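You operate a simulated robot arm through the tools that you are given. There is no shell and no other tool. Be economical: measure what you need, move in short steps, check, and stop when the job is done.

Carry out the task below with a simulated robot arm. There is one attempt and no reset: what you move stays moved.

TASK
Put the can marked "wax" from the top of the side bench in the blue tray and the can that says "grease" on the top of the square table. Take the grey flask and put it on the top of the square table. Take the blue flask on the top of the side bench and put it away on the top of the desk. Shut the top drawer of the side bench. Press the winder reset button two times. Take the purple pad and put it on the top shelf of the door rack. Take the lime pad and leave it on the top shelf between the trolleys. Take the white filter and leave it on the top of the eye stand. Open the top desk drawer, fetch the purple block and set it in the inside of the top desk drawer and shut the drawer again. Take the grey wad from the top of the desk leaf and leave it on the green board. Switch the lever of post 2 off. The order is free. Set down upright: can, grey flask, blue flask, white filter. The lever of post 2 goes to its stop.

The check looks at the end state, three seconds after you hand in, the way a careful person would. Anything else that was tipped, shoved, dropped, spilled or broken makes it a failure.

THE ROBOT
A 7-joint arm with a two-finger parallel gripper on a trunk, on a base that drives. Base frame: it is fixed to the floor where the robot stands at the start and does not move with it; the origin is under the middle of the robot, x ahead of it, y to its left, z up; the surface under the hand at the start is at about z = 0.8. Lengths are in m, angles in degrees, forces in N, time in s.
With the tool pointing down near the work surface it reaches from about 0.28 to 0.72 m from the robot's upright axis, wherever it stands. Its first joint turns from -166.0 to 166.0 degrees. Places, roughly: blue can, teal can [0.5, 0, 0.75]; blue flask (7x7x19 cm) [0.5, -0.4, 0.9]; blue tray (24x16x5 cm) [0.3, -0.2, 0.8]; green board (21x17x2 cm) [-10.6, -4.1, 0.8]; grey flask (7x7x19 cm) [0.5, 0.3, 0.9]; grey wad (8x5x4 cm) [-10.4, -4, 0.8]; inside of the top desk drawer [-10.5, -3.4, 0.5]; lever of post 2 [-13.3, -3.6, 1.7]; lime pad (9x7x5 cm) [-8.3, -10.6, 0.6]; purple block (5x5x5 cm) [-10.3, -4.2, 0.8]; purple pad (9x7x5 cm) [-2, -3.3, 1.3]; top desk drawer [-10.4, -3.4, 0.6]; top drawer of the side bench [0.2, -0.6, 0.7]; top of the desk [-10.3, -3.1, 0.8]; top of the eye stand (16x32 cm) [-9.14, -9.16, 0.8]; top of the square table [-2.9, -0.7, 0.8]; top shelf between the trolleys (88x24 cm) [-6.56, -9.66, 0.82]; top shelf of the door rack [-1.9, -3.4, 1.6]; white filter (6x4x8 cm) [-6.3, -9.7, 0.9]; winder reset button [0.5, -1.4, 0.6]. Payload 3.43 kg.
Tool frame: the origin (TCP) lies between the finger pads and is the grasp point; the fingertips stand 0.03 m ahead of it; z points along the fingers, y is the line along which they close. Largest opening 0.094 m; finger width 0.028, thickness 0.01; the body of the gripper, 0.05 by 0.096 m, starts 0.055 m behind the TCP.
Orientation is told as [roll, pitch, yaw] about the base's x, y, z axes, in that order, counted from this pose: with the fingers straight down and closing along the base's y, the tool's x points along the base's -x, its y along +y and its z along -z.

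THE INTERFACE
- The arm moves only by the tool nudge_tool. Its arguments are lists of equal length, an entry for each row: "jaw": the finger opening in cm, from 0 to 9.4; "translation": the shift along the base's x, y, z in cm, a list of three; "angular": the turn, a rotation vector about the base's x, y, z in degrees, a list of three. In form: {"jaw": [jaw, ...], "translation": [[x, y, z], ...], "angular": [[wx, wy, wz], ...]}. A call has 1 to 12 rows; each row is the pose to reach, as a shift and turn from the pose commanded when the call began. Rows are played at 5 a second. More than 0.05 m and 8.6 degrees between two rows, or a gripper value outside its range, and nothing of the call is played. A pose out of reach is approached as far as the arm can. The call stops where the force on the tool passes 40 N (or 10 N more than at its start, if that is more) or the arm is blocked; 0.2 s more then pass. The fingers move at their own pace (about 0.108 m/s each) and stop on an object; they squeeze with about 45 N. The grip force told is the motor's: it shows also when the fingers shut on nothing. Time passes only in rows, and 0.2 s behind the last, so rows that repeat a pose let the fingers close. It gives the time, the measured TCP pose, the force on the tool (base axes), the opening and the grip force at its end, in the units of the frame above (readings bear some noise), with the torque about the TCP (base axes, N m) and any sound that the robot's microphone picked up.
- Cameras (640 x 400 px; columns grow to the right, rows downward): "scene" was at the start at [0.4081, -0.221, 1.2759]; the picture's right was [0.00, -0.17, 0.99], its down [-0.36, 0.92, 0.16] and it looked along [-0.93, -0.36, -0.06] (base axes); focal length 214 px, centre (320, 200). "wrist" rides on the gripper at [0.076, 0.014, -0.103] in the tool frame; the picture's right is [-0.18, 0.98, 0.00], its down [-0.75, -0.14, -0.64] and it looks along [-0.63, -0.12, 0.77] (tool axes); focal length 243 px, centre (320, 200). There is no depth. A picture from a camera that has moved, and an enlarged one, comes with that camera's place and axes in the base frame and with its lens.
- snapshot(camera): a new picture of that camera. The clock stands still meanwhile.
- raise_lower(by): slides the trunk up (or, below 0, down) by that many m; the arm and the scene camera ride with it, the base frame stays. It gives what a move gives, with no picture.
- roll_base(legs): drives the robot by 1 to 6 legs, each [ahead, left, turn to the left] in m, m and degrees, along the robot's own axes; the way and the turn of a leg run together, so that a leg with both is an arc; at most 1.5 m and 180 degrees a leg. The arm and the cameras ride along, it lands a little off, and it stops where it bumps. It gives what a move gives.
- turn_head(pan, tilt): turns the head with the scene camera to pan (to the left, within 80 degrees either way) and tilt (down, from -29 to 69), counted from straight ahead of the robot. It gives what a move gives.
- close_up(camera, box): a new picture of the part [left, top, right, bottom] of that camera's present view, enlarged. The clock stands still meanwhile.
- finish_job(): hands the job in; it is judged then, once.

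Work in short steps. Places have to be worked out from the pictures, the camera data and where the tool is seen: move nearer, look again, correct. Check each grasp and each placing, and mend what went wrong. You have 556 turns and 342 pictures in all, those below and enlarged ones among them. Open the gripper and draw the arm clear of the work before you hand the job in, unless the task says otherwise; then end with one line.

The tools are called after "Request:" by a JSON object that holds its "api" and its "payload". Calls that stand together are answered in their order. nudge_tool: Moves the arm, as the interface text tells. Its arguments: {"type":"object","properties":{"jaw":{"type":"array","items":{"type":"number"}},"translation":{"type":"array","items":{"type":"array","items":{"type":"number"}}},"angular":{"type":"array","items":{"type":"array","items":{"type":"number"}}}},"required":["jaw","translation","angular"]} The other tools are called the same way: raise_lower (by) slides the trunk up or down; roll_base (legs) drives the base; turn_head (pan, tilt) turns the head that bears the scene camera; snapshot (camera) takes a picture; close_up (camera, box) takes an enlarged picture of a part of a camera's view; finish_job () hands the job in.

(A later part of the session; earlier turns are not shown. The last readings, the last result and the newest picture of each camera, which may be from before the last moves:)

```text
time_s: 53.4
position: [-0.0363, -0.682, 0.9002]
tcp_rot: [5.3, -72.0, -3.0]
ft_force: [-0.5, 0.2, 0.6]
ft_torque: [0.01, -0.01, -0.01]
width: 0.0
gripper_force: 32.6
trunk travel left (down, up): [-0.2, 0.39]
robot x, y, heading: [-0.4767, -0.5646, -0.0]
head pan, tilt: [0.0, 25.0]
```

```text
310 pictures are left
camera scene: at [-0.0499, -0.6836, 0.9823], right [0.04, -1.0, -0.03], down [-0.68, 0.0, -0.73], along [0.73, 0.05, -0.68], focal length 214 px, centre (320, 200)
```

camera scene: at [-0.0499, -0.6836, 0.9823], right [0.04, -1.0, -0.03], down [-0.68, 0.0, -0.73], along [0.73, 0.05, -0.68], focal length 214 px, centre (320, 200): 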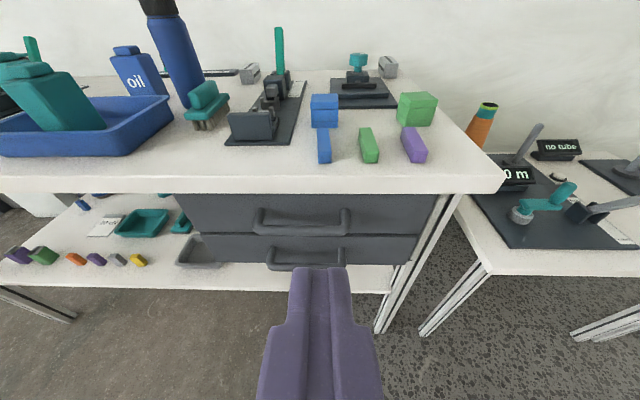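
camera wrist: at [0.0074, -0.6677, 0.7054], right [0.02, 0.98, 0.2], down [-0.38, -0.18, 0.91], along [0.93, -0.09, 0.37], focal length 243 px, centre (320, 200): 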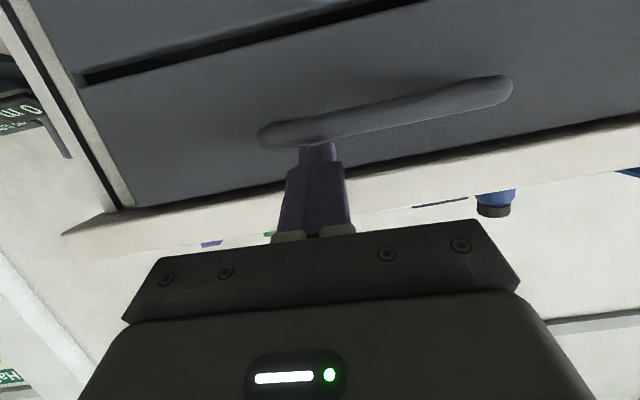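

Drawer is shut flush with the one below. Now to the winder: shift right ~0.8 m and look.

Request:
{"api": "roll_base", "payload": {"legs": [[0, -0.75, 0]]}}

Request:
{"api": "snapshot", "payload": {"camera": "scene"}}

```text
time_s: 57.4
position: [-0.034, -1.4205, 0.899]
tcp_rot: [5.3, -72.0, -3.1]
ft_force: [0.8, -0.4, -0.2]
ft_torque: [0.03, -0.01, 0.01]
width: 0.0
gripper_force: 32.5
trunk travel left (down, up): [-0.2, 0.39]
robot x, y, heading: [-0.475, -1.3034, 0.3]
head pan, tilt: [0.0, 25.0]
```

```text
309 pictures are left
camera scene: at [-0.0476, -1.4227, 0.9825], right [0.03, -1.0, -0.03], down [-0.68, 0.0, -0.73], along [0.73, 0.05, -0.68], focal length 214 px, centre (320, 200)
```

scene: 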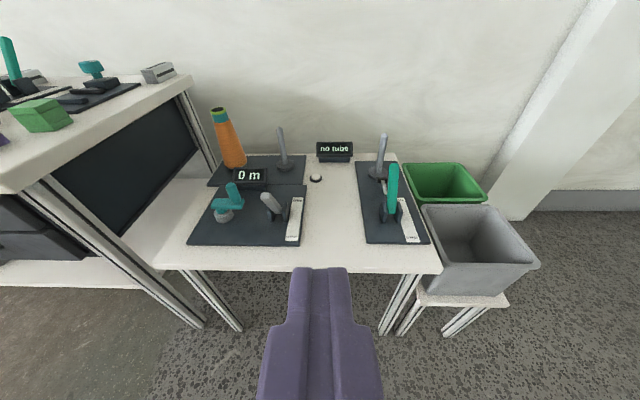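

Request:
{"api": "close_up", "payload": {"camera": "scene", "box": [180, 110, 440, 272]}}

```text
2.46 times, centred on (310, 191) of scene
camera zoom: at [-0.0476, -1.4227, 0.9825], right [0.03, -1.0, -0.03], down [-0.68, 0.0, -0.73], along [0.73, 0.05, -0.68], focal length 528 px, centre (345, 222)
```

zoom: 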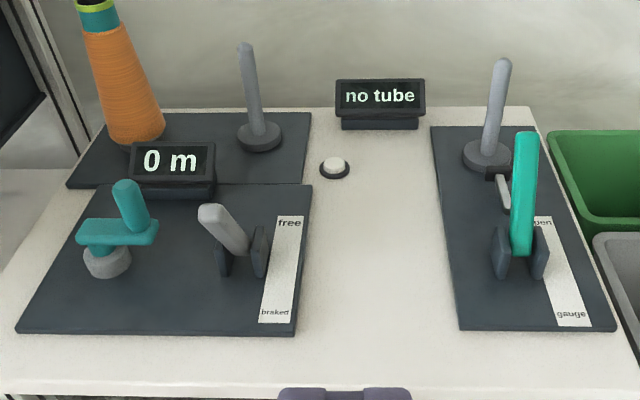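

The white round button between the displays is the reset button, at about (0.46, −1.38). I raise the hand, turn the tool down, and roll forward.

Request:
{"api": "nudge_tool", "payload": {"jaw": [0, 0, 0, 0, 0, 0, 0, 0, 0], "translation": [[0, 0, 2], [0, 0, 4], [0, 0, 6], [0, 0, 8], [0, 0, 9], [0, 0, 10], [0, 0, 11], [0, 0, 12], [0, 0, 12]], "angular": [[0, 8, 0], [0, 16, 0], [0, 24, 0], [0, 32, 0], [0, 40, 0], [0, 48, 0], [0, 56, 0], [0, 64, 0], [0, 72, 0]]}}

Request:
{"api": "roll_base", "payload": {"legs": [[0.42, 0, 0]]}}

Request:
{"api": "turn_head", "payload": {"pan": 0, "tilt": 0}}

Request:
{"api": "snapshot", "payload": {"camera": "scene"}}

```text
time_s: 59.4
position: [-0.033, -1.4206, 1.0198]
tcp_rot: [2.3, 0.0, -1.0]
ft_force: [1.1, -1.2, -0.1]
ft_torque: [0.0, 0.0, -0.01]
width: 0.0
gripper_force: 33.1
trunk travel left (down, up): [-0.2, 0.39]
robot x, y, heading: [-0.477, -1.3043, 0.3]
head pan, tilt: [0.0, 25.0]
```

```text
time_s: 62.0
position: [0.3757, -1.4135, 1.0201]
tcp_rot: [2.4, -0.1, -0.4]
ft_force: [0.5, 0.4, -1.2]
ft_torque: [0.01, 0.03, 0.0]
width: 0.0001
gripper_force: 32.9
trunk travel left (down, up): [-0.2, 0.39]
robot x, y, heading: [-0.0662, -1.2984, 0.6]
head pan, tilt: [0.0, 25.0]
```

```text
time_s: 62.8
position: [0.3757, -1.4145, 1.0207]
tcp_rot: [2.4, -0.1, -0.5]
ft_force: [-0.5, 0.2, 0.9]
ft_torque: [0.01, 0.02, 0.02]
width: 0.0
gripper_force: 32.9
trunk travel left (down, up): [-0.2, 0.39]
robot x, y, heading: [-0.0668, -1.3029, 0.7]
head pan, tilt: [0.0, 0.0]
```

```text
307 pictures are left
camera scene: at [0.4867, -1.4148, 1.0648], right [-0.01, -1.0, -0.04], down [-1.0, 0.01, 0.0], along [0.0, 0.04, -1.0], focal length 214 px, centre (320, 200)
```

scene: 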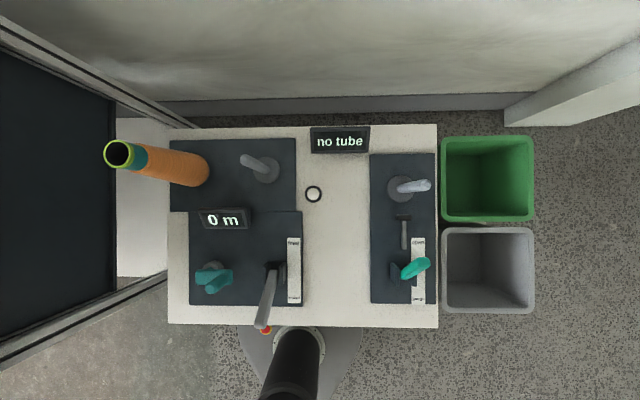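

Triangulated: button at (0.501, −1.379, top z≈0.567). Stow the head, straighten the tool, and come down to about 8 cm above it.

Request:
{"api": "turn_head", "payload": {"pan": -80, "tilt": 69}}

Request:
{"api": "nudge_tool", "payload": {"jaw": [0, 0, 0, 0, 0, 0, 0, 0, 0, 0, 0], "translation": [[4.2, 1.2, 0], [8.4, 2.4, 0], [12.5, 3.5, 0], [12.5, 3.5, -4.5], [12.5, 3.5, -9], [12.5, 3.5, -13.5], [12.5, 3.5, -18], [12.5, 3.5, -22.5], [12.5, 3.5, -27], [12.5, 3.5, -31], [12.5, 3.5, -34]], "angular": [[0, 0, 0], [-2.4, 0, 0.5], [-2.4, 0, 0.5], [-2.4, 0, 0.5], [-2.4, 0, 0.5], [-2.4, 0, 0.5], [-2.4, 0, 0.5], [-2.4, 0, 0.5], [-2.4, 0, 0.5], [-2.4, 0, 0.5], [-2.4, 0, 0.5]]}}

Request:
{"api": "snapshot", "payload": {"camera": "wrist"}}

```text
time_s: 64.4
position: [0.3752, -1.4132, 1.021]
tcp_rot: [2.4, 0.0, -0.4]
ft_force: [0.9, 0.5, 0.3]
ft_torque: [0.0, 0.01, 0.02]
width: 0.0
gripper_force: 32.7
trunk travel left (down, up): [-0.2, 0.39]
robot x, y, heading: [-0.0658, -1.2962, 0.7]
head pan, tilt: [-80.0, 68.8]
```

```text
time_s: 66.8
position: [0.5004, -1.3777, 0.6826]
tcp_rot: [0.1, -0.1, 0.1]
ft_force: [0.3, 0.4, -0.5]
ft_torque: [0.01, 0.02, 0.03]
width: 0.0
gripper_force: 33.3
trunk travel left (down, up): [-0.2, 0.39]
robot x, y, heading: [-0.0683, -1.2976, 0.7]
head pan, tilt: [-80.0, 68.8]
```

```text
306 pictures are left
camera wrist: at [0.4246, -1.3624, 0.7838], right [0.18, 0.98, 0.0], down [0.75, -0.14, 0.64], along [0.63, -0.12, -0.77], focal length 243 px, centre (320, 200)
```

wrist: 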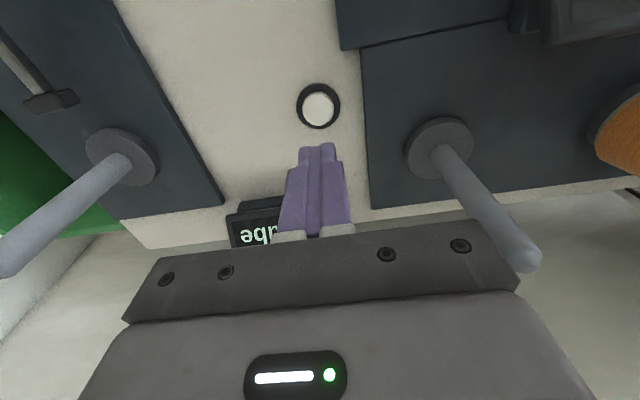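

Aligned. Press down slowly.

Request:
{"api": "nudge_tool", "payload": {"jaw": [0, 0, 0, 0, 0, 0], "translation": [[-0.2, 0, -4], [-0.2, 0, -7], [-0.2, 0, -8], [-0.2, 0, -8.5], [-0.2, 0, -9], [-0.2, 0, -9.3]], "angular": [[0, 0, 0], [0, 0, 0], [0, 0, 0], [0, 0, 0], [0, 0, 0], [0, 0, 0]]}}

Request:
{"api": "snapshot", "payload": {"camera": "wrist"}}

```text
time_s: 68.0
position: [0.4996, -1.3759, 0.5964]
tcp_rot: [0.0, -0.4, 0.3]
ft_force: [-14.7, 2.3, 35.7]
ft_torque: [-0.01, 0.45, 0.0]
width: 0.0001
gripper_force: 33.2
trunk travel left (down, up): [-0.2, 0.39]
robot x, y, heading: [-0.0651, -1.3005, 0.7]
head pan, tilt: [-80.0, 68.8]
heard: click
stopped in row 6: the force on the tool passed its limit at 44 N (the readings are from after the stop); the commanded pose is now the measured one
```

```text
305 pictures are left
camera wrist: at [0.4229, -1.3607, 0.6975], right [0.18, 0.98, 0.0], down [0.75, -0.14, 0.65], along [0.64, -0.12, -0.76], focal length 243 px, centre (320, 200)
```

wrist: 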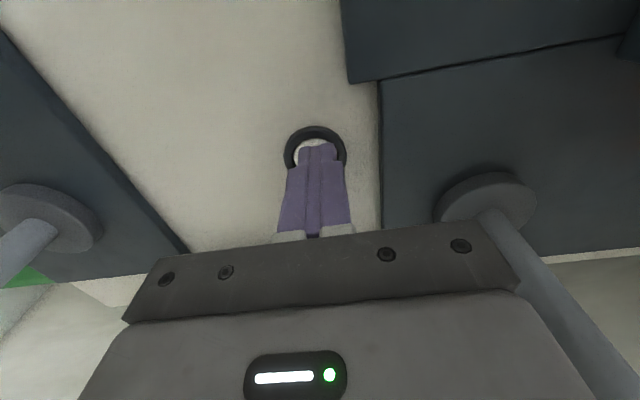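

One click heard. Lift 2 cm and press once more.

Request:
{"api": "nudge_tool", "payload": {"jaw": [0, 0, 0], "translation": [[0, 0, 1], [0, 0, 2], [0, 0, 2.5]], "angular": [[0, 0, 0], [0, 0, 0], [0, 0, 0]]}}

Request:
{"api": "nudge_tool", "payload": {"jaw": [0, 0, 0, 0, 0], "translation": [[0, 0, -1], [0, 0, -1.7], [0, 0, -2.2], [0, 0, -2.6], [0, 0, -3]], "angular": [[0, 0, 0], [0, 0, 0], [0, 0, 0], [0, 0, 0], [0, 0, 0]]}}

```text
time_s: 68.8
position: [0.5, -1.3758, 0.6178]
tcp_rot: [0.0, -0.3, 0.1]
ft_force: [-0.4, -0.1, -0.4]
ft_torque: [0.01, -0.01, 0.0]
width: 0.0003
gripper_force: 33.1
trunk travel left (down, up): [-0.2, 0.39]
robot x, y, heading: [-0.0665, -1.2981, 0.8]
head pan, tilt: [-80.0, 68.8]
```

```text
time_s: 69.9
position: [0.5003, -1.3757, 0.5955]
tcp_rot: [0.0, -0.6, 0.1]
ft_force: [-13.9, 2.8, 36.3]
ft_torque: [-0.01, 0.48, -0.06]
width: 0.0003
gripper_force: 33.3
trunk travel left (down, up): [-0.2, 0.39]
robot x, y, heading: [-0.0691, -1.3013, 0.7]
head pan, tilt: [-80.0, 68.8]
heard: click
stopped in row 5: the force on the tool passed its limit at 44 N (the readings are from after the stop); the commanded pose is now the measured one
```

Second click. Rise well clear and back the base away; next the grease can.

Request:
{"api": "nudge_tool", "payload": {"jaw": [0, 0, 0, 0, 0, 0, 0, 8, 8, 8, 8], "translation": [[0, 0, 4], [0, 0, 8.5], [0, 0, 13], [0, 0, 17.5], [0, 0, 22], [0, 0, 26.5], [0, 0, 31], [0, 0, 35.5], [0, 0, 40], [0, 0, 44.5], [0, 0, 50]], "angular": [[0, 0, 0], [0, 0.5, 0], [0, 0.5, 0], [0, 0.5, 0], [0, 0.5, 0], [0, 0.5, 0], [0, 0.5, 0], [0, 0.5, 0], [0, 0.5, 0], [0, 0.5, 0], [0, 0.5, 0]]}}

Request:
{"api": "nudge_tool", "payload": {"jaw": [8, 8, 8, 8, 8, 8, 8, 8, 8, 8], "translation": [[0, 0, 4.5], [0, 0, 9], [0, 0, 13.5], [0, 0, 18], [0, 0, 22.5], [0, 0, 27], [0, 0, 31.5], [0, 0, 36], [0, 0, 40], [0, 0, 44]], "angular": [[0, 0, 0], [0, 0, 0], [0, 0, 0], [0, 0, 0], [0, 0, 0], [0, 0, 0], [0, 0, 0], [0, 0, 0], [0, 0, 0], [0, 0, 0]]}}

```text
refused: row 11 steps farther than a row can; nothing moved
```

```text
time_s: 72.1
position: [0.5005, -1.3736, 1.0307]
tcp_rot: [-0.1, -0.2, 0.2]
ft_force: [-0.1, 0.3, 0.2]
ft_torque: [0.02, -0.08, -0.02]
width: 0.0797
gripper_force: 0.0
trunk travel left (down, up): [-0.2, 0.39]
robot x, y, heading: [-0.0685, -1.3007, 0.8]
head pan, tilt: [-80.0, 68.8]
```

Now drive back, left 1.3 m and forward to the bench for the grease can at (0.485, 0.036); its narrow side lies along x, so I turn the tool −90° about z.

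Request:
{"api": "roll_base", "payload": {"legs": [[-0.4, 0, -0.7], [0, 1.3, 0], [0.45, 0, 0]]}}

Request:
{"api": "nudge_tool", "payload": {"jaw": [8, 8, 8, 8, 8, 8, 8, 8, 8, 8, 8], "translation": [[0, 0, 2], [0, 0, 4], [0, 0, 6], [0, 0, 8], [0, 0, 9], [0, 0, 10], [0, 0, 10], [0, 0, 10], [0, 0, 10], [0, 0, 10], [0, 0, 10]], "angular": [[0, 0, -8.2], [0, 0, -16.4], [0, 0, -24.6], [0, 0, -32.8], [0, 0, -41], [0, 0, -49.2], [0, 0, -57.4], [0, 0, -65.6], [0, 0, -73.8], [0, 0, -82], [0, 0, -90]]}}

Request:
{"api": "turn_head", "payload": {"pan": 0, "tilt": 0}}

Request:
{"api": "snapshot", "payload": {"camera": "scene"}}

```text
time_s: 83.0
position: [0.533, -0.0661, 1.0303]
tcp_rot: [0.0, -0.4, 0.8]
ft_force: [0.1, -0.3, -0.1]
ft_torque: [-0.04, 0.01, 0.01]
width: 0.0798
gripper_force: 0.2
trunk travel left (down, up): [-0.2, 0.39]
robot x, y, heading: [-0.0345, 0.0023, 1.2]
head pan, tilt: [-80.0, 68.8]
```

```text
time_s: 85.4
position: [0.5326, -0.0658, 1.1307]
tcp_rot: [0.1, -0.4, -89.4]
ft_force: [-0.3, -0.5, 0.7]
ft_torque: [-0.04, 0.0, 0.01]
width: 0.0799
gripper_force: 0.1
trunk travel left (down, up): [-0.2, 0.39]
robot x, y, heading: [-0.0365, 0.002, 1.2]
head pan, tilt: [-80.0, 68.8]
```

```text
time_s: 86.9
position: [0.533, -0.0672, 1.1289]
tcp_rot: [0.0, -0.4, -89.2]
ft_force: [-0.2, 0.0, 0.9]
ft_torque: [0.0, -0.04, 0.04]
width: 0.08
gripper_force: 0.0
trunk travel left (down, up): [-0.2, 0.39]
robot x, y, heading: [-0.0367, 0.0012, 1.3]
head pan, tilt: [0.0, 0.0]
```

```text
304 pictures are left
camera scene: at [0.5356, -0.1755, 1.1749], right [-1.0, -0.01, 0.0], down [-0.01, 1.0, -0.01], along [0.0, -0.01, -1.0], focal length 214 px, centre (320, 200)
```

scene: 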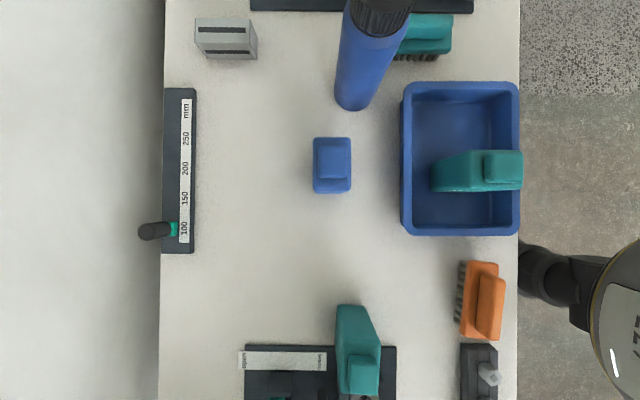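

Grease can confirmed at (0.481, 0.037). Stow the head and descend on it.

Request:
{"api": "turn_head", "payload": {"pan": -80, "tilt": 69}}

Request:
{"api": "nudge_tool", "payload": {"jaw": [8, 8, 8, 8, 8, 8], "translation": [[-1.7, 3.4, 0], [-3.4, 6.9, 0], [-5.1, 10.4, 0], [-5.1, 10.4, -4.5], [-5.1, 10.4, -9], [-5.1, 10.4, -12]], "angular": [[0, 0, 0], [0, 0, 0], [0, 0, -0.6], [0, 0, -0.6], [0, 0, -0.6], [0, 0, -0.6]]}}

Request:
{"api": "snapshot", "payload": {"camera": "wrist"}}

```text
time_s: 88.5
position: [0.533, -0.0671, 1.13]
tcp_rot: [0.1, -0.3, -89.3]
ft_force: [-0.4, -0.2, -0.2]
ft_torque: [0.04, -0.01, 0.01]
width: 0.0799
gripper_force: 0.0
trunk travel left (down, up): [-0.2, 0.39]
robot x, y, heading: [-0.0349, 0.0027, 1.3]
head pan, tilt: [-80.0, 68.8]
```

```text
time_s: 89.8
position: [0.4831, 0.0395, 1.0096]
tcp_rot: [-0.1, -0.4, -89.9]
ft_force: [0.3, 0.3, -0.6]
ft_torque: [-0.02, 0.03, 0.0]
width: 0.0803
gripper_force: 0.1
trunk travel left (down, up): [-0.2, 0.39]
robot x, y, heading: [-0.0322, 0.0035, 1.2]
head pan, tilt: [-80.0, 68.8]
```

```text
303 pictures are left
camera wrist: at [0.4973, 0.118, 1.11], right [0.98, -0.18, 0.0], down [-0.14, -0.75, 0.65], along [-0.12, -0.64, -0.76], focal length 243 px, centre (320, 200)
```

wrist: 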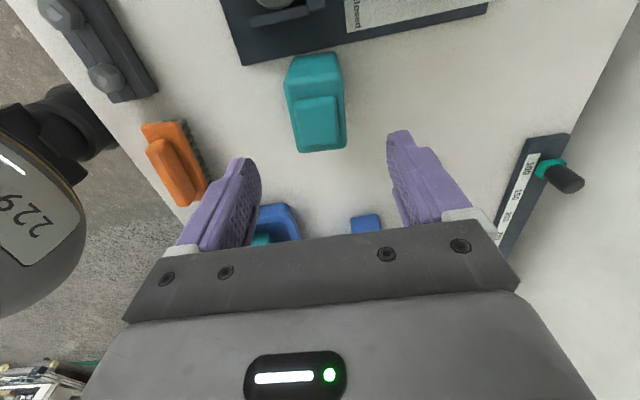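

Request:
{"api": "nudge_tool", "payload": {"jaw": [8, 8, 8, 8, 3, 3, 3, 3], "translation": [[0, 0, -4.5], [0, 0, -9], [0, 0, -12.5], [0, 0, -14.2], [0, 0, -14.2], [0, 0, -14.2], [0, 0, -14.2], [0, 0, -14.2]], "angular": [[0, 0, 0], [0, 0, 0], [0, 0, 0], [0, 0, 0], [0, 0, 0], [0, 0, 0], [0, 0, 0], [0, 0, 0]]}}

Request:
{"api": "nudge_tool", "payload": {"jaw": [3, 3, 3, 3, 3, 3, 3], "translation": [[0, 0, 4.5], [0, 0, 9], [0, 0, 13.5], [0, 0, 18], [0, 0, 22.5], [0, 0, 27], [0, 0, 30]], "angular": [[0, 0, 0], [0, 0, 0], [0, 0, 0], [0, 0, 0], [0, 0, 0], [0, 0, 0], [0, 0, 0]]}}

Request:
{"api": "snapshot", "payload": {"camera": "wrist"}}

```text
time_s: 91.7
position: [0.4839, 0.0374, 0.8664]
tcp_rot: [0.1, -0.4, -90.0]
ft_force: [-0.5, 0.3, -0.1]
ft_torque: [0.07, -0.06, 0.0]
width: 0.0545
gripper_force: 45.2
trunk travel left (down, up): [-0.2, 0.39]
robot x, y, heading: [-0.036, 0.0028, 1.1]
head pan, tilt: [-80.0, 68.8]
```

```text
time_s: 93.2
position: [0.4831, 0.0371, 1.1699]
tcp_rot: [0.0, -0.4, -89.9]
ft_force: [-0.6, -0.8, -3.7]
ft_torque: [-0.01, -0.02, 0.04]
width: 0.0546
gripper_force: 45.4
trunk travel left (down, up): [-0.2, 0.39]
robot x, y, heading: [-0.0329, 0.0056, 1.2]
head pan, tilt: [-80.0, 68.8]
```

```text
302 pictures are left
camera wrist: at [0.4967, 0.1162, 1.2709], right [0.98, -0.18, 0.0], down [-0.14, -0.75, 0.65], along [-0.12, -0.64, -0.76], focal length 243 px, centre (320, 200)
```

wrist: 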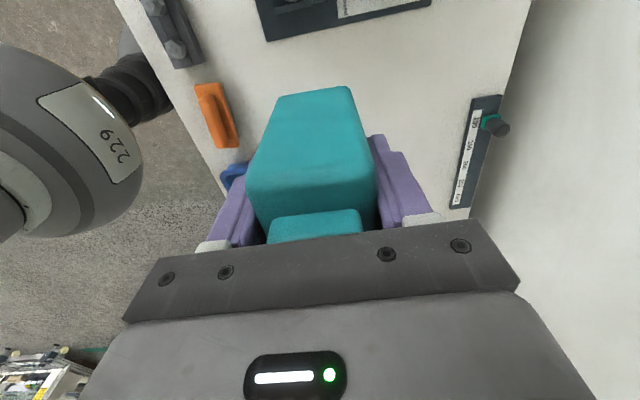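

Grease can held. I back away from the bench, turn round and look toward the square table.

Request:
{"api": "roll_base", "payload": {"legs": [[-0.8, 0, 0], [0, 0, 178.8]]}}

Request:
{"api": "turn_head", "payload": {"pan": 80, "tilt": 0}}

Request:
{"api": "snapshot", "payload": {"camera": "scene"}}

```text
time_s: 105.0
position: [-1.3431, -0.0833, 1.1696]
tcp_rot: [0.1, -0.5, 94.3]
ft_force: [0.1, -0.7, -3.3]
ft_torque: [0.0, 0.02, 0.02]
width: 0.0542
gripper_force: 45.2
trunk travel left (down, up): [-0.2, 0.39]
robot x, y, heading: [-0.8248, -0.0109, -174.5]
head pan, tilt: [-80.0, 68.8]
```

```text
time_s: 107.5
position: [-1.3436, -0.0824, 1.1693]
tcp_rot: [0.0, -0.4, 94.3]
ft_force: [-1.0, 0.0, -4.0]
ft_torque: [-0.02, 0.0, 0.02]
width: 0.054
gripper_force: 45.0
trunk travel left (down, up): [-0.2, 0.39]
robot x, y, heading: [-0.8283, -0.0111, -174.6]
head pan, tilt: [80.0, 0.0]
```

```text
301 pictures are left
camera scene: at [-1.4387, 0.0199, 1.2882], right [0.17, 0.02, -0.98], down [0.07, -1.0, -0.01], along [-0.98, -0.07, -0.17], focal length 214 px, centre (320, 200)
```

scene: 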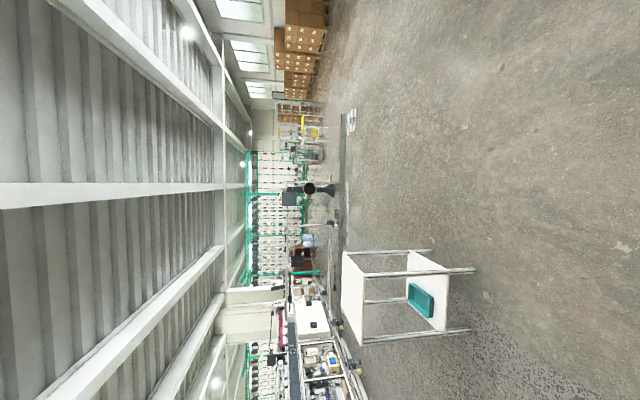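

The square table's top spans about x −2.67…−3.2, y −0.40…−0.95. I drive in front of it.

Request:
{"api": "roll_base", "payload": {"legs": [[0, 0, -5.4], [0, 0.62, 0], [1.5, 0, 0]]}}

Request:
{"api": "turn_head", "payload": {"pan": 30, "tilt": 0}}

Request:
{"api": "snapshot", "payload": {"camera": "scene"}}

```text
time_s: 118.5
position: [-2.8437, -0.5579, 1.169]
tcp_rot: [0.1, -0.4, 84.5]
ft_force: [0.5, 0.9, -2.9]
ft_torque: [0.03, 0.03, 0.01]
width: 0.054
gripper_force: 44.8
trunk travel left (down, up): [-0.2, 0.39]
robot x, y, heading: [-2.3258, -0.5708, 175.7]
head pan, tilt: [80.0, 0.0]
```

```text
time_s: 119.7
position: [-2.8425, -0.5579, 1.1687]
tcp_rot: [0.0, -0.4, 84.7]
ft_force: [-0.2, -0.1, -3.7]
ft_torque: [0.04, 0.04, -0.02]
width: 0.0542
gripper_force: 44.4
trunk travel left (down, up): [-0.2, 0.39]
robot x, y, heading: [-2.327, -0.5697, 176.0]
head pan, tilt: [30.0, 0.0]
```

```text
300 pictures are left
camera scene: at [-2.877, -0.4432, 1.226], right [0.86, -0.08, -0.5], down [-0.09, -1.0, -0.01], along [-0.5, 0.05, -0.87], focal length 214 px, centre (320, 200)
```

scene: 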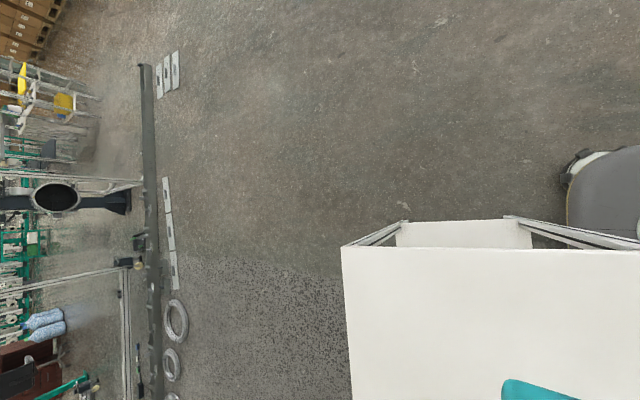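

The table's right edge is at y≈−0.53. I move the can further left over the table and look down.

Request:
{"api": "nudge_tool", "payload": {"jaw": [3, 3, 3, 3, 3], "translation": [[0, -4.8, 0], [0, -9.6, 0], [0, -14.4, 0], [0, -19.2, 0], [0, -23, 0]], "angular": [[0, 0, 0], [0, 0, 0], [0, 0, 0], [0, 0, 0], [0, 0, 0]]}}

Request:
{"api": "turn_head", "payload": {"pan": 0, "tilt": 20}}

Request:
{"api": "snapshot", "payload": {"camera": "scene"}}

Request:
{"api": "snapshot", "payload": {"camera": "wrist"}}

```text
time_s: 120.9
position: [-2.8416, -0.7919, 1.1675]
tcp_rot: [0.1, -0.4, 84.6]
ft_force: [-0.7, -0.4, -3.2]
ft_torque: [-0.02, -0.01, -0.01]
width: 0.054
gripper_force: 45.0
trunk travel left (down, up): [-0.2, 0.39]
robot x, y, heading: [-2.3265, -0.5724, 175.9]
head pan, tilt: [30.0, 0.0]
```

```text
time_s: 121.8
position: [-2.8415, -0.7896, 1.1684]
tcp_rot: [-0.1, -0.5, 84.6]
ft_force: [-0.6, -1.1, -3.8]
ft_torque: [0.0, 0.0, 0.0]
width: 0.0542
gripper_force: 45.2
trunk travel left (down, up): [-0.2, 0.39]
robot x, y, heading: [-2.3253, -0.5717, 175.7]
head pan, tilt: [0.0, 20.0]
```

```text
299 pictures are left
camera scene: at [-2.8335, -0.7119, 1.2088], right [1.0, -0.09, 0.0], down [-0.09, -0.94, 0.33], along [-0.03, -0.33, -0.94], focal length 214 px, centre (320, 200)
```

scene: 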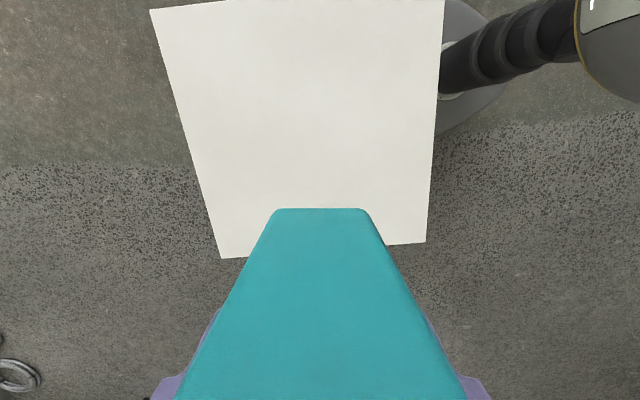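

```text
298 pictures are left
camera wrist: at [-2.8627, -0.8636, 1.2687], right [-0.96, 0.28, 0.0], down [0.21, 0.73, 0.65], along [0.18, 0.62, -0.76], focal length 243 px, centre (320, 200)
```

wrist: 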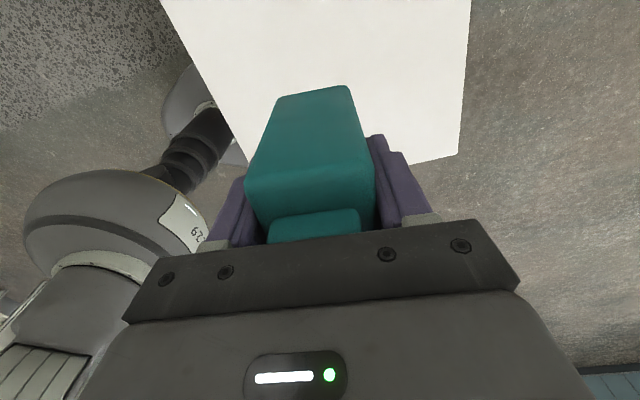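

Table top corners: x −3.08…−2.63, y −0.97…−0.52. I place the can near (−2.85, −0.85): descend in stages.

Request:
{"api": "turn_head", "payload": {"pan": -80, "tilt": 69}}

Request:
{"api": "nudge_tool", "payload": {"jaw": [3, 3, 3, 3, 3, 3, 3, 3], "translation": [[0, -3, 0], [-1, -6, 0], [-1, -6, -4.5], [-1, -6, -9], [-1, -6, -13.5], [-1, -6, -18], [-1, -6, -22], [-1, -6, -27]], "angular": [[0, 0, 0], [0, 0, 0], [0, 0, 0], [0, 0, 0], [0, 0, 0], [0, 0, 0], [0, 0, 0], [0, 0, 0]]}}

Request:
{"api": "snapshot", "payload": {"camera": "wrist"}}

```text
time_s: 123.3
position: [-2.8417, -0.7896, 1.167]
tcp_rot: [-0.1, -0.4, 84.5]
ft_force: [0.0, 0.1, -3.0]
ft_torque: [0.01, 0.03, -0.01]
width: 0.0541
gripper_force: 45.1
trunk travel left (down, up): [-0.2, 0.39]
robot x, y, heading: [-2.3255, -0.5748, 175.7]
head pan, tilt: [-80.0, 68.8]
```

```text
time_s: 125.1
position: [-2.8517, -0.8503, 0.8985]
tcp_rot: [0.0, -0.4, 84.7]
ft_force: [-0.8, 0.3, -2.9]
ft_torque: [-0.03, 0.0, -0.01]
width: 0.054
gripper_force: 44.9
trunk travel left (down, up): [-0.2, 0.39]
robot x, y, heading: [-2.325, -0.5696, 175.7]
head pan, tilt: [-80.0, 68.8]
```

```text
297 pictures are left
camera wrist: at [-2.8725, -0.9245, 0.9996], right [-0.96, 0.27, 0.0], down [0.21, 0.73, 0.65], along [0.18, 0.62, -0.76], focal length 243 px, centre (320, 200)
```

wrist: 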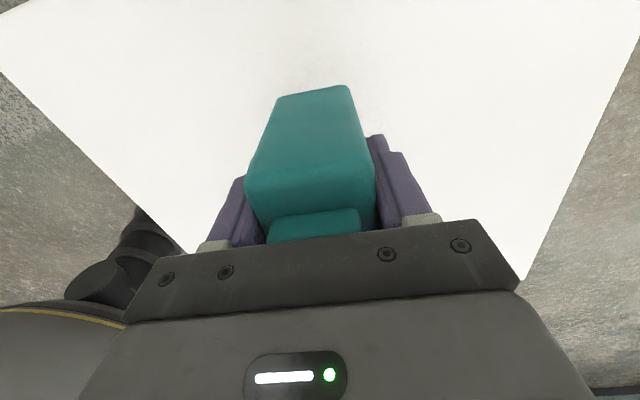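

Request:
{"api": "nudge_tool", "payload": {"jaw": [3, 3, 3, 3, 3, 3], "translation": [[0, 0, -0.8], [0, 0, -1.6], [0, 0, -2.2], [0, 0, -2.6], [0, 0, -2.9], [0, 0, -3.1]], "angular": [[0, 0, 0], [0, 0, 0], [0, 0, 0], [0, 0, 0], [0, 0, 0], [0, 0, 0]]}}

```text
time_s: 126.5
position: [-2.8537, -0.8474, 0.8682]
tcp_rot: [0.0, -0.5, 84.6]
ft_force: [-0.4, 0.3, -3.1]
ft_torque: [0.0, -0.02, -0.01]
width: 0.0544
gripper_force: 45.0
trunk travel left (down, up): [-0.2, 0.39]
robot x, y, heading: [-2.327, -0.5725, 175.8]
head pan, tilt: [-80.0, 68.8]
```

No contact yet; continue slowly down.

Request:
{"api": "nudge_tool", "payload": {"jaw": [3, 3, 3, 3, 3, 3], "translation": [[0, 0, -0.3], [0, 0, -0.6], [0, 0, -0.9], [0, 0, -1.2], [0, 0, -1.5], [0, 0, -1.8]], "angular": [[0, 0, 0], [0, 0, 0], [0, 0, 0], [0, 0, 0], [0, 0, 0], [0, 0, 0]]}}

```text
time_s: 127.2
position: [-2.8546, -0.8481, 0.8654]
tcp_rot: [0.4, -0.1, 84.7]
ft_force: [4.8, 2.4, 20.0]
ft_torque: [0.38, -0.89, 0.07]
width: 0.0545
gripper_force: 44.8
trunk travel left (down, up): [-0.2, 0.39]
robot x, y, heading: [-2.3257, -0.5749, 175.6]
head pan, tilt: [-80.0, 68.8]
stopped in row 3: the force on the tool passed its limit at 43 N (the readings are from after the stop); the commanded pose is now the measured one
```

On the table. Release and rise.

Request:
{"api": "nudge_tool", "payload": {"jaw": [8, 8, 8, 8, 8, 8, 8, 8], "translation": [[0, 0, 0.1], [0, 0, 0.1], [0, 0, 4.5], [0, 0, 9], [0, 0, 13.5], [0, 0, 18], [0, 0, 22.5], [0, 0, 27]], "angular": [[0, 0, 0], [0, 0, 0], [0, 0, 0], [0, 0, 0], [0, 0, 0], [0, 0, 0], [0, 0, 0], [0, 0, 0]]}}

Request:
{"api": "snapshot", "payload": {"camera": "wrist"}}

```text
time_s: 129.0
position: [-2.8551, -0.8471, 1.1353]
tcp_rot: [0.4, -0.3, 84.7]
ft_force: [-0.7, -0.5, 0.6]
ft_torque: [0.02, 0.0, 0.01]
width: 0.08
gripper_force: 0.1
trunk travel left (down, up): [-0.2, 0.39]
robot x, y, heading: [-2.3237, -0.5718, 175.9]
head pan, tilt: [-80.0, 68.8]
```

```text
296 pictures are left
camera wrist: at [-2.8754, -0.9218, 1.238], right [-0.96, 0.27, 0.01], down [0.21, 0.73, 0.64], along [0.17, 0.62, -0.76], focal length 243 px, centre (320, 200)
```

wrist: 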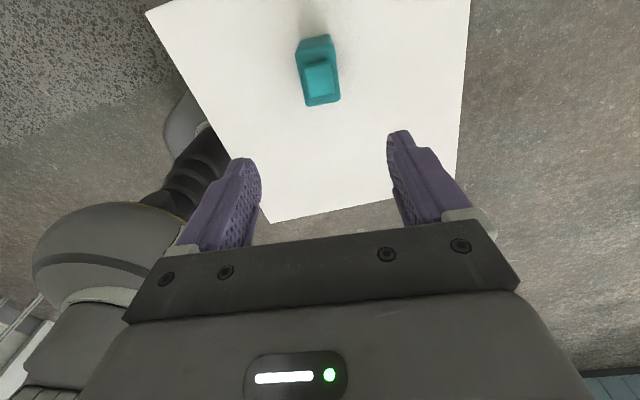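

Grease can stands on the table. Go back for the grey flask at (0.481, 0.320).

Request:
{"api": "roll_base", "payload": {"legs": [[-1.3, 0, 0], [0, 0, -175.8]]}}

```text
time_s: 142.5
position: [-0.5609, -0.3354, 1.1347]
tcp_rot: [0.3, -0.2, -89.3]
ft_force: [-0.1, -0.3, 1.0]
ft_torque: [-0.02, 0.01, 0.05]
width: 0.08
gripper_force: 0.0
trunk travel left (down, up): [-0.2, 0.39]
robot x, y, heading: [-1.0602, -0.6678, 2.0]
head pan, tilt: [-80.0, 68.8]
```

Request:
{"api": "roll_base", "payload": {"legs": [[0, 0, -2], [0, 0.79, 0], [1.0, 0, 0]]}}

Request:
{"api": "turn_head", "payload": {"pan": 0, "tilt": 20}}

Request:
{"api": "snapshot", "payload": {"camera": "scene"}}

```text
time_s: 151.9
position: [0.4565, 0.4187, 1.1353]
tcp_rot: [0.3, -0.2, -92.2]
ft_force: [-0.8, -0.4, 0.2]
ft_torque: [-0.03, 0.03, -0.02]
width: 0.0798
gripper_force: 0.1
trunk travel left (down, up): [-0.2, 0.39]
robot x, y, heading: [-0.0609, 0.1169, -1.1]
head pan, tilt: [-80.0, 68.8]
```

```text
time_s: 153.5
position: [0.4569, 0.419, 1.1348]
tcp_rot: [0.3, -0.2, -92.2]
ft_force: [1.1, 0.0, -0.4]
ft_torque: [0.02, 0.02, -0.02]
width: 0.08
gripper_force: 0.1
trunk travel left (down, up): [-0.2, 0.39]
robot x, y, heading: [-0.0591, 0.1166, -1.3]
head pan, tilt: [0.0, 20.0]
```

```text
295 pictures are left
camera scene: at [0.4545, 0.342, 1.1771], right [-1.0, 0.04, 0.0], down [0.03, 0.94, 0.34], along [0.02, 0.34, -0.94], focal length 214 px, centre (320, 200)
```

scene: 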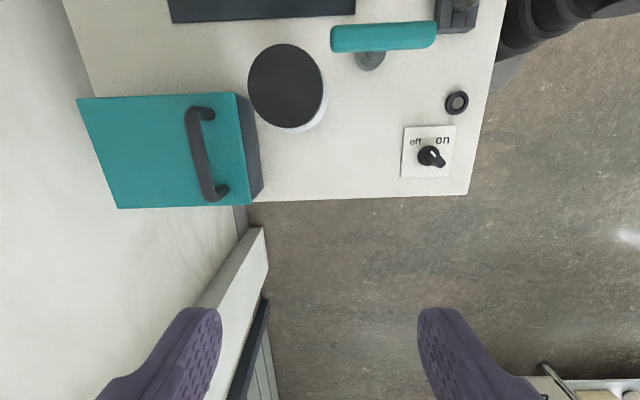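

Flask cap centre at (0.482, 0.317). Move above it, then descend with jaws fully open.

Request:
{"api": "turn_head", "payload": {"pan": -80, "tilt": 69}}

Request:
{"api": "nudge_tool", "payload": {"jaw": [9.4, 9.4, 9.4, 9.4, 9.4], "translation": [[0.8, -3.4, 0], [1.6, -6.8, 0], [2.5, -10.2, 0], [2.5, -10.2, -4], [2.5, -10.2, -7]], "angular": [[0, 0, 1], [0, 0, 2], [0, 0, 2], [0, 0, 2], [0, 0, 2]]}}

Request:
{"api": "snapshot", "payload": {"camera": "wrist"}}

```text
time_s: 155.0
position: [0.4566, 0.4184, 1.135]
tcp_rot: [0.3, -0.1, -92.1]
ft_force: [-0.3, -0.5, -0.2]
ft_torque: [-0.01, 0.03, -0.01]
width: 0.08
gripper_force: 0.1
trunk travel left (down, up): [-0.2, 0.39]
robot x, y, heading: [-0.0593, 0.1146, -1.2]
head pan, tilt: [-80.0, 68.8]
```

```text
time_s: 156.2
position: [0.4806, 0.3204, 1.0656]
tcp_rot: [0.3, -0.2, -90.1]
ft_force: [0.5, 0.2, 0.1]
ft_torque: [0.0, 0.01, 0.01]
width: 0.0939
gripper_force: 0.0
trunk travel left (down, up): [-0.2, 0.39]
robot x, y, heading: [-0.0606, 0.1133, -1.3]
head pan, tilt: [-80.0, 68.8]
```

```text
294 pictures are left
camera wrist: at [0.4946, 0.3983, 1.1678], right [0.98, -0.19, 0.01], down [-0.15, -0.75, 0.64], along [-0.12, -0.63, -0.77], focal length 243 px, centre (320, 200)
```

wrist: 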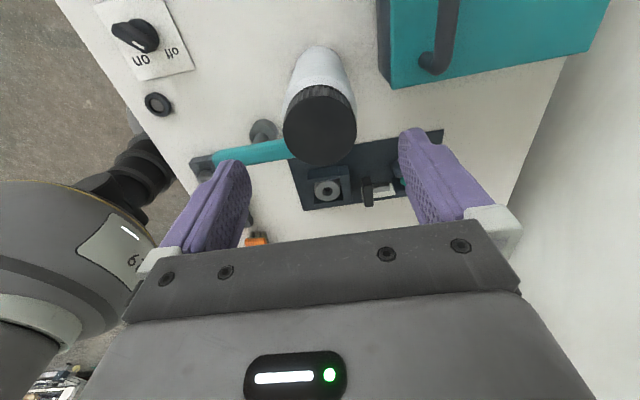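

Aligned. Descend to z≈0.945 and grip.

Request:
{"api": "nudge_tool", "payload": {"jaw": [9.4, 9.4, 9.4, 9.4, 5, 5, 5], "translation": [[0, 0.2, -3.5], [0, 0.2, -7], [0, 0.2, -10], [0, 0.2, -12], [0, 0.2, -12], [0, 0.2, -12], [0, 0.2, -12]], "angular": [[0, 0, 0], [0, 0, 0], [0, 0, 0], [0, 0, 0], [0, 0, 0], [0, 0, 0], [0, 0, 0]]}}

Request:
{"api": "nudge_tool", "payload": {"jaw": [5, 5, 5, 5, 5, 5], "translation": [[0, 0, 4], [0, 0, 8.5], [0, 0, 13], [0, 0, 17.5], [0, 0, 22], [0, 0, 26]], "angular": [[0, 0, 0], [0, 0, 0], [0, 0, 0], [0, 0, 0], [0, 0, 0], [0, 0, 0]]}}

Request:
{"api": "snapshot", "payload": {"camera": "wrist"}}

```text
time_s: 157.8
position: [0.4822, 0.3177, 0.9453]
tcp_rot: [0.3, -0.3, -90.3]
ft_force: [-0.3, 0.3, 0.1]
ft_torque: [0.05, -0.05, -0.02]
width: 0.0687
gripper_force: 45.0
trunk travel left (down, up): [-0.2, 0.39]
robot x, y, heading: [-0.0618, 0.1128, -0.9]
head pan, tilt: [-80.0, 68.8]
```

```text
time_s: 159.2
position: [0.4828, 0.3204, 1.2072]
tcp_rot: [0.4, -0.2, -90.1]
ft_force: [-0.6, -0.4, -3.2]
ft_torque: [-0.01, 0.0, 0.0]
width: 0.0689
gripper_force: 45.2
trunk travel left (down, up): [-0.2, 0.39]
robot x, y, heading: [-0.06, 0.11, -1.2]
head pan, tilt: [-80.0, 68.8]
```

```text
293 pictures are left
camera wrist: at [0.4965, 0.3989, 1.3082], right [0.98, -0.19, 0.01], down [-0.15, -0.75, 0.64], along [-0.12, -0.63, -0.76], focal length 243 px, centre (320, 200)
```

wrist: 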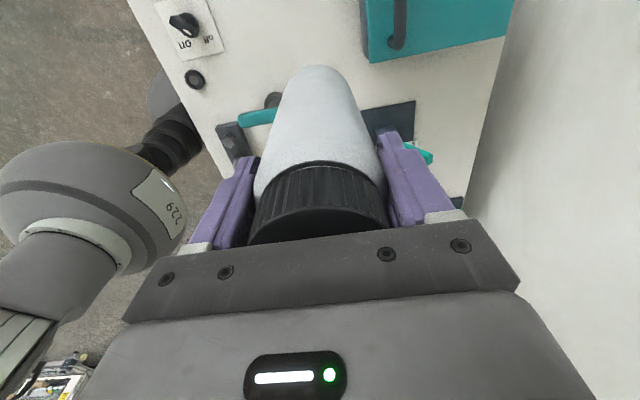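

Flask held. Back off and turn toward the square table.

Request:
{"api": "roll_base", "payload": {"legs": [[-0.8, 0, 0], [0, 0, 179]]}}

```text
time_s: 170.7
position: [-1.4267, -0.0279, 1.2067]
tcp_rot: [0.4, -0.2, 84.7]
ft_force: [0.8, -0.4, -2.9]
ft_torque: [0.0, 0.03, 0.0]
width: 0.0678
gripper_force: 45.5
trunk travel left (down, up): [-0.2, 0.39]
robot x, y, heading: [-0.8728, 0.1319, 173.7]
head pan, tilt: [-80.0, 68.8]
```

Request:
{"api": "roll_base", "payload": {"legs": [[0, 0, 6.3], [0, 0.57, 0], [1.45, 0, 0]]}}

Request:
{"api": "snapshot", "payload": {"camera": "wrist"}}

```text
time_s: 181.2
position: [-2.8451, -0.6382, 1.2054]
tcp_rot: [0.3, -0.1, 89.6]
ft_force: [-0.2, -0.4, -2.7]
ft_torque: [0.0, 0.02, 0.02]
width: 0.0678
gripper_force: 44.7
trunk travel left (down, up): [-0.2, 0.39]
robot x, y, heading: [-2.3083, -0.4315, 178.9]
head pan, tilt: [-80.0, 68.8]
```

```text
292 pictures are left
camera wrist: at [-2.8591, -0.7135, 1.3076], right [-0.98, 0.19, 0.01], down [0.15, 0.75, 0.64], along [0.12, 0.63, -0.76], focal length 243 px, centre (320, 200)
```

wrist: 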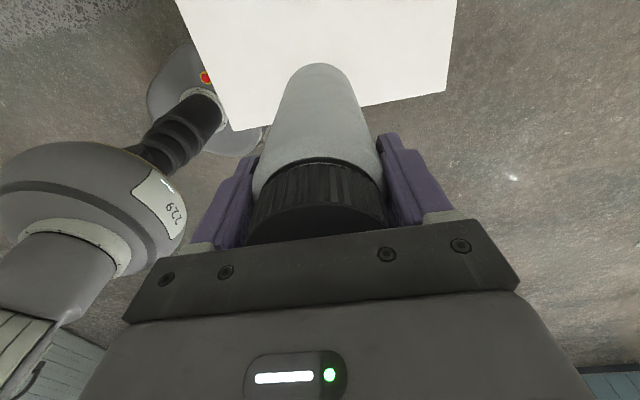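

Lower the flask over (−2.85, −0.66).

Request:
{"api": "nudge_tool", "payload": {"jaw": [5, 5, 5, 5, 5, 5, 5, 5], "translation": [[-0.5, -2, -3], [-0.5, -2, -7.5], [-0.5, -2, -12], [-0.5, -2, -16], [-0.5, -2, -20], [-0.5, -2, -23], [-0.5, -2, -24.5], [-0.5, -2, -25]], "angular": [[0, 0, 0], [0, 0, 0], [0, 0, 0], [0, 0, 0], [0, 0, 0], [0, 0, 0], [0, 0, 0], [0, 0, 0]]}}

Request:
{"api": "nudge_tool", "payload": {"jaw": [5, 5, 5, 5, 5, 5], "translation": [[0, 0, -0.3], [0, 0, -0.6], [0, 0, -0.9], [0, 0, -1.2], [0, 0, -1.5], [0, 0, -1.8]], "angular": [[0, 0, 0], [0, 0, 0], [0, 0, 0], [0, 0, 0], [0, 0, 0], [0, 0, 0]]}}

```text
time_s: 183.0
position: [-2.85, -0.659, 0.9558]
tcp_rot: [0.3, -0.2, 89.6]
ft_force: [-0.5, -0.1, -3.0]
ft_torque: [-0.01, 0.01, -0.01]
width: 0.0677
gripper_force: 44.9
trunk travel left (down, up): [-0.2, 0.39]
robot x, y, heading: [-2.3011, -0.4357, 179.0]
head pan, tilt: [-80.0, 68.8]
```

```text
time_s: 184.4
position: [-2.8503, -0.6578, 0.9448]
tcp_rot: [0.9, 0.0, 89.7]
ft_force: [2.0, 1.1, 18.0]
ft_torque: [0.04, -0.66, 0.05]
width: 0.0681
gripper_force: 44.6
trunk travel left (down, up): [-0.2, 0.39]
robot x, y, heading: [-2.3046, -0.4348, 178.6]
head pan, tilt: [-80.0, 68.8]
stopped in row 6: the force on the tool passed its limit at 43 N (the readings are from after the stop); the commanded pose is now the measured one
```

Contact at the expected height. Release and rise.

Request:
{"api": "nudge_tool", "payload": {"jaw": [9.4, 9.4, 9.4, 9.4, 9.4, 9.4, 9.4, 9.4], "translation": [[0, 0, 0.1], [0, 0, 0.1], [0, 0, 0.1], [0, 0, 4.5], [0, 0, 9], [0, 0, 13.5], [0, 0, 18], [0, 0, 22]], "angular": [[0, 0, 0], [0, 0, 0], [0, 0, 0], [0, 0, 0], [0, 0, 0], [0, 0, 0], [0, 0, 0], [0, 0, 0]]}}

Request:
{"api": "turn_head", "payload": {"pan": 0, "tilt": 45}}

Request:
{"api": "snapshot", "payload": {"camera": "scene"}}

```text
time_s: 186.2
position: [-2.8484, -0.6567, 1.1644]
tcp_rot: [0.6, -0.2, 89.6]
ft_force: [0.4, -0.1, 0.3]
ft_torque: [0.01, -0.03, 0.0]
width: 0.0941
gripper_force: 0.1
trunk travel left (down, up): [-0.2, 0.39]
robot x, y, heading: [-2.304, -0.4305, 178.8]
head pan, tilt: [-80.0, 68.8]
```

```text
time_s: 187.7
position: [-2.8487, -0.6581, 1.1631]
tcp_rot: [0.6, 0.1, 89.5]
ft_force: [-0.4, 0.3, -0.8]
ft_torque: [0.02, 0.04, 0.01]
width: 0.0942
gripper_force: 0.0
trunk travel left (down, up): [-0.2, 0.39]
robot x, y, heading: [-2.3022, -0.4349, 179.1]
head pan, tilt: [0.0, 45.0]
```

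```text
291 pictures are left
camera scene: at [-2.8468, -0.6183, 1.2167], right [1.0, -0.01, -0.01], down [0.0, -0.71, 0.71], along [-0.01, -0.71, -0.71], focal length 214 px, centre (320, 200)
```

scene: 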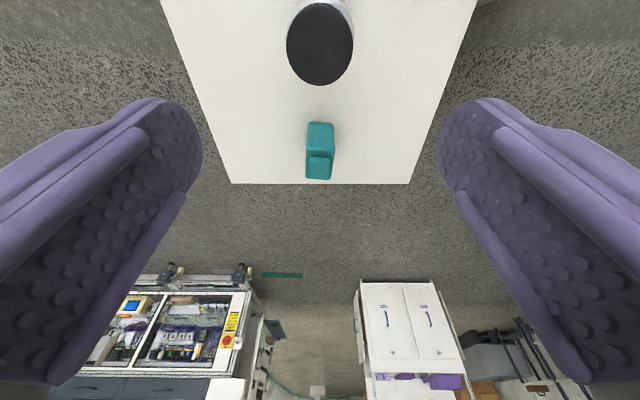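

Both stand well on the square table. Next the purple pad at the door rack (white cabinet near (−1.9, −3.3)). Back off, turn to face −y and approach part way.

Request:
{"api": "roll_base", "payload": {"legs": [[-0.5, 0, 0], [0, 0, 91], [1.3, 0, 0]]}}

Request:
{"api": "turn_head", "payload": {"pan": 80, "tilt": 0}}

Request:
{"api": "snapshot", "payload": {"camera": "scene"}}

```text
time_s: 200.5
position: [-1.6001, -2.2651, 1.1629]
tcp_rot: [0.6, 0.1, 179.8]
ft_force: [-0.3, -0.2, 1.0]
ft_torque: [-0.03, -0.01, 0.03]
width: 0.0939
gripper_force: 0.1
trunk travel left (down, up): [-0.2, 0.39]
robot x, y, heading: [-1.8245, -1.7161, -91.2]
head pan, tilt: [0.0, 45.0]
```

```text
time_s: 202.0
position: [-1.6012, -2.2639, 1.1643]
tcp_rot: [0.6, 0.0, 179.8]
ft_force: [0.9, -1.0, 1.0]
ft_torque: [0.01, -0.02, -0.01]
width: 0.0938
gripper_force: 0.0
trunk travel left (down, up): [-0.2, 0.39]
robot x, y, heading: [-1.8236, -1.7191, -91.0]
head pan, tilt: [80.0, 0.0]
```

```text
290 pictures are left
camera scene: at [-1.7104, -2.3507, 1.2835], right [0.0, 0.16, -0.99], down [1.0, 0.0, 0.0], along [0.0, -0.99, -0.16], focal length 214 px, centre (320, 200)
```

scene: 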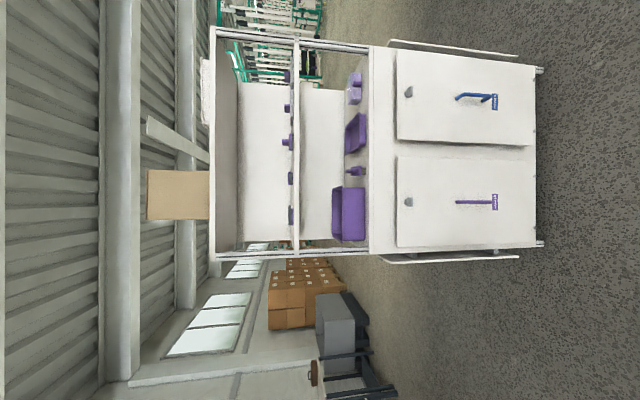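

Shelves: deck z≈0.9, middle shelf z≈1.24, top shelf z≈1.57. I zoom in on the purple things on the middle shelf.

Request:
{"api": "close_up", "payload": {"camera": "scene", "box": [190, 20, 390, 265]}}

```text
1.63 times, centred on (290, 142) of scene
camera zoom: at [-1.7104, -2.3507, 1.2835], right [0.0, 0.16, -0.99], down [1.0, 0.0, 0.0], along [0.0, -0.99, -0.16], focal length 350 px, centre (369, 294)
```

zoom: 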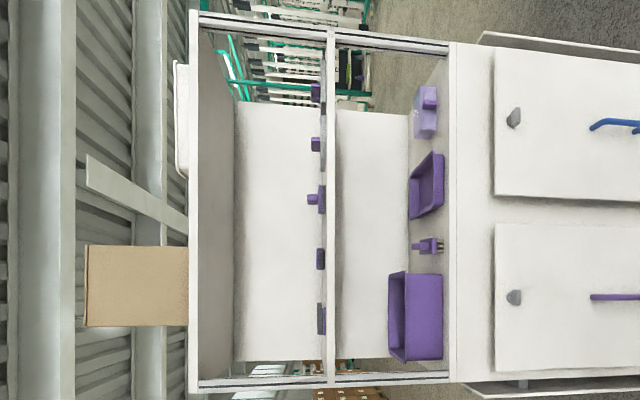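

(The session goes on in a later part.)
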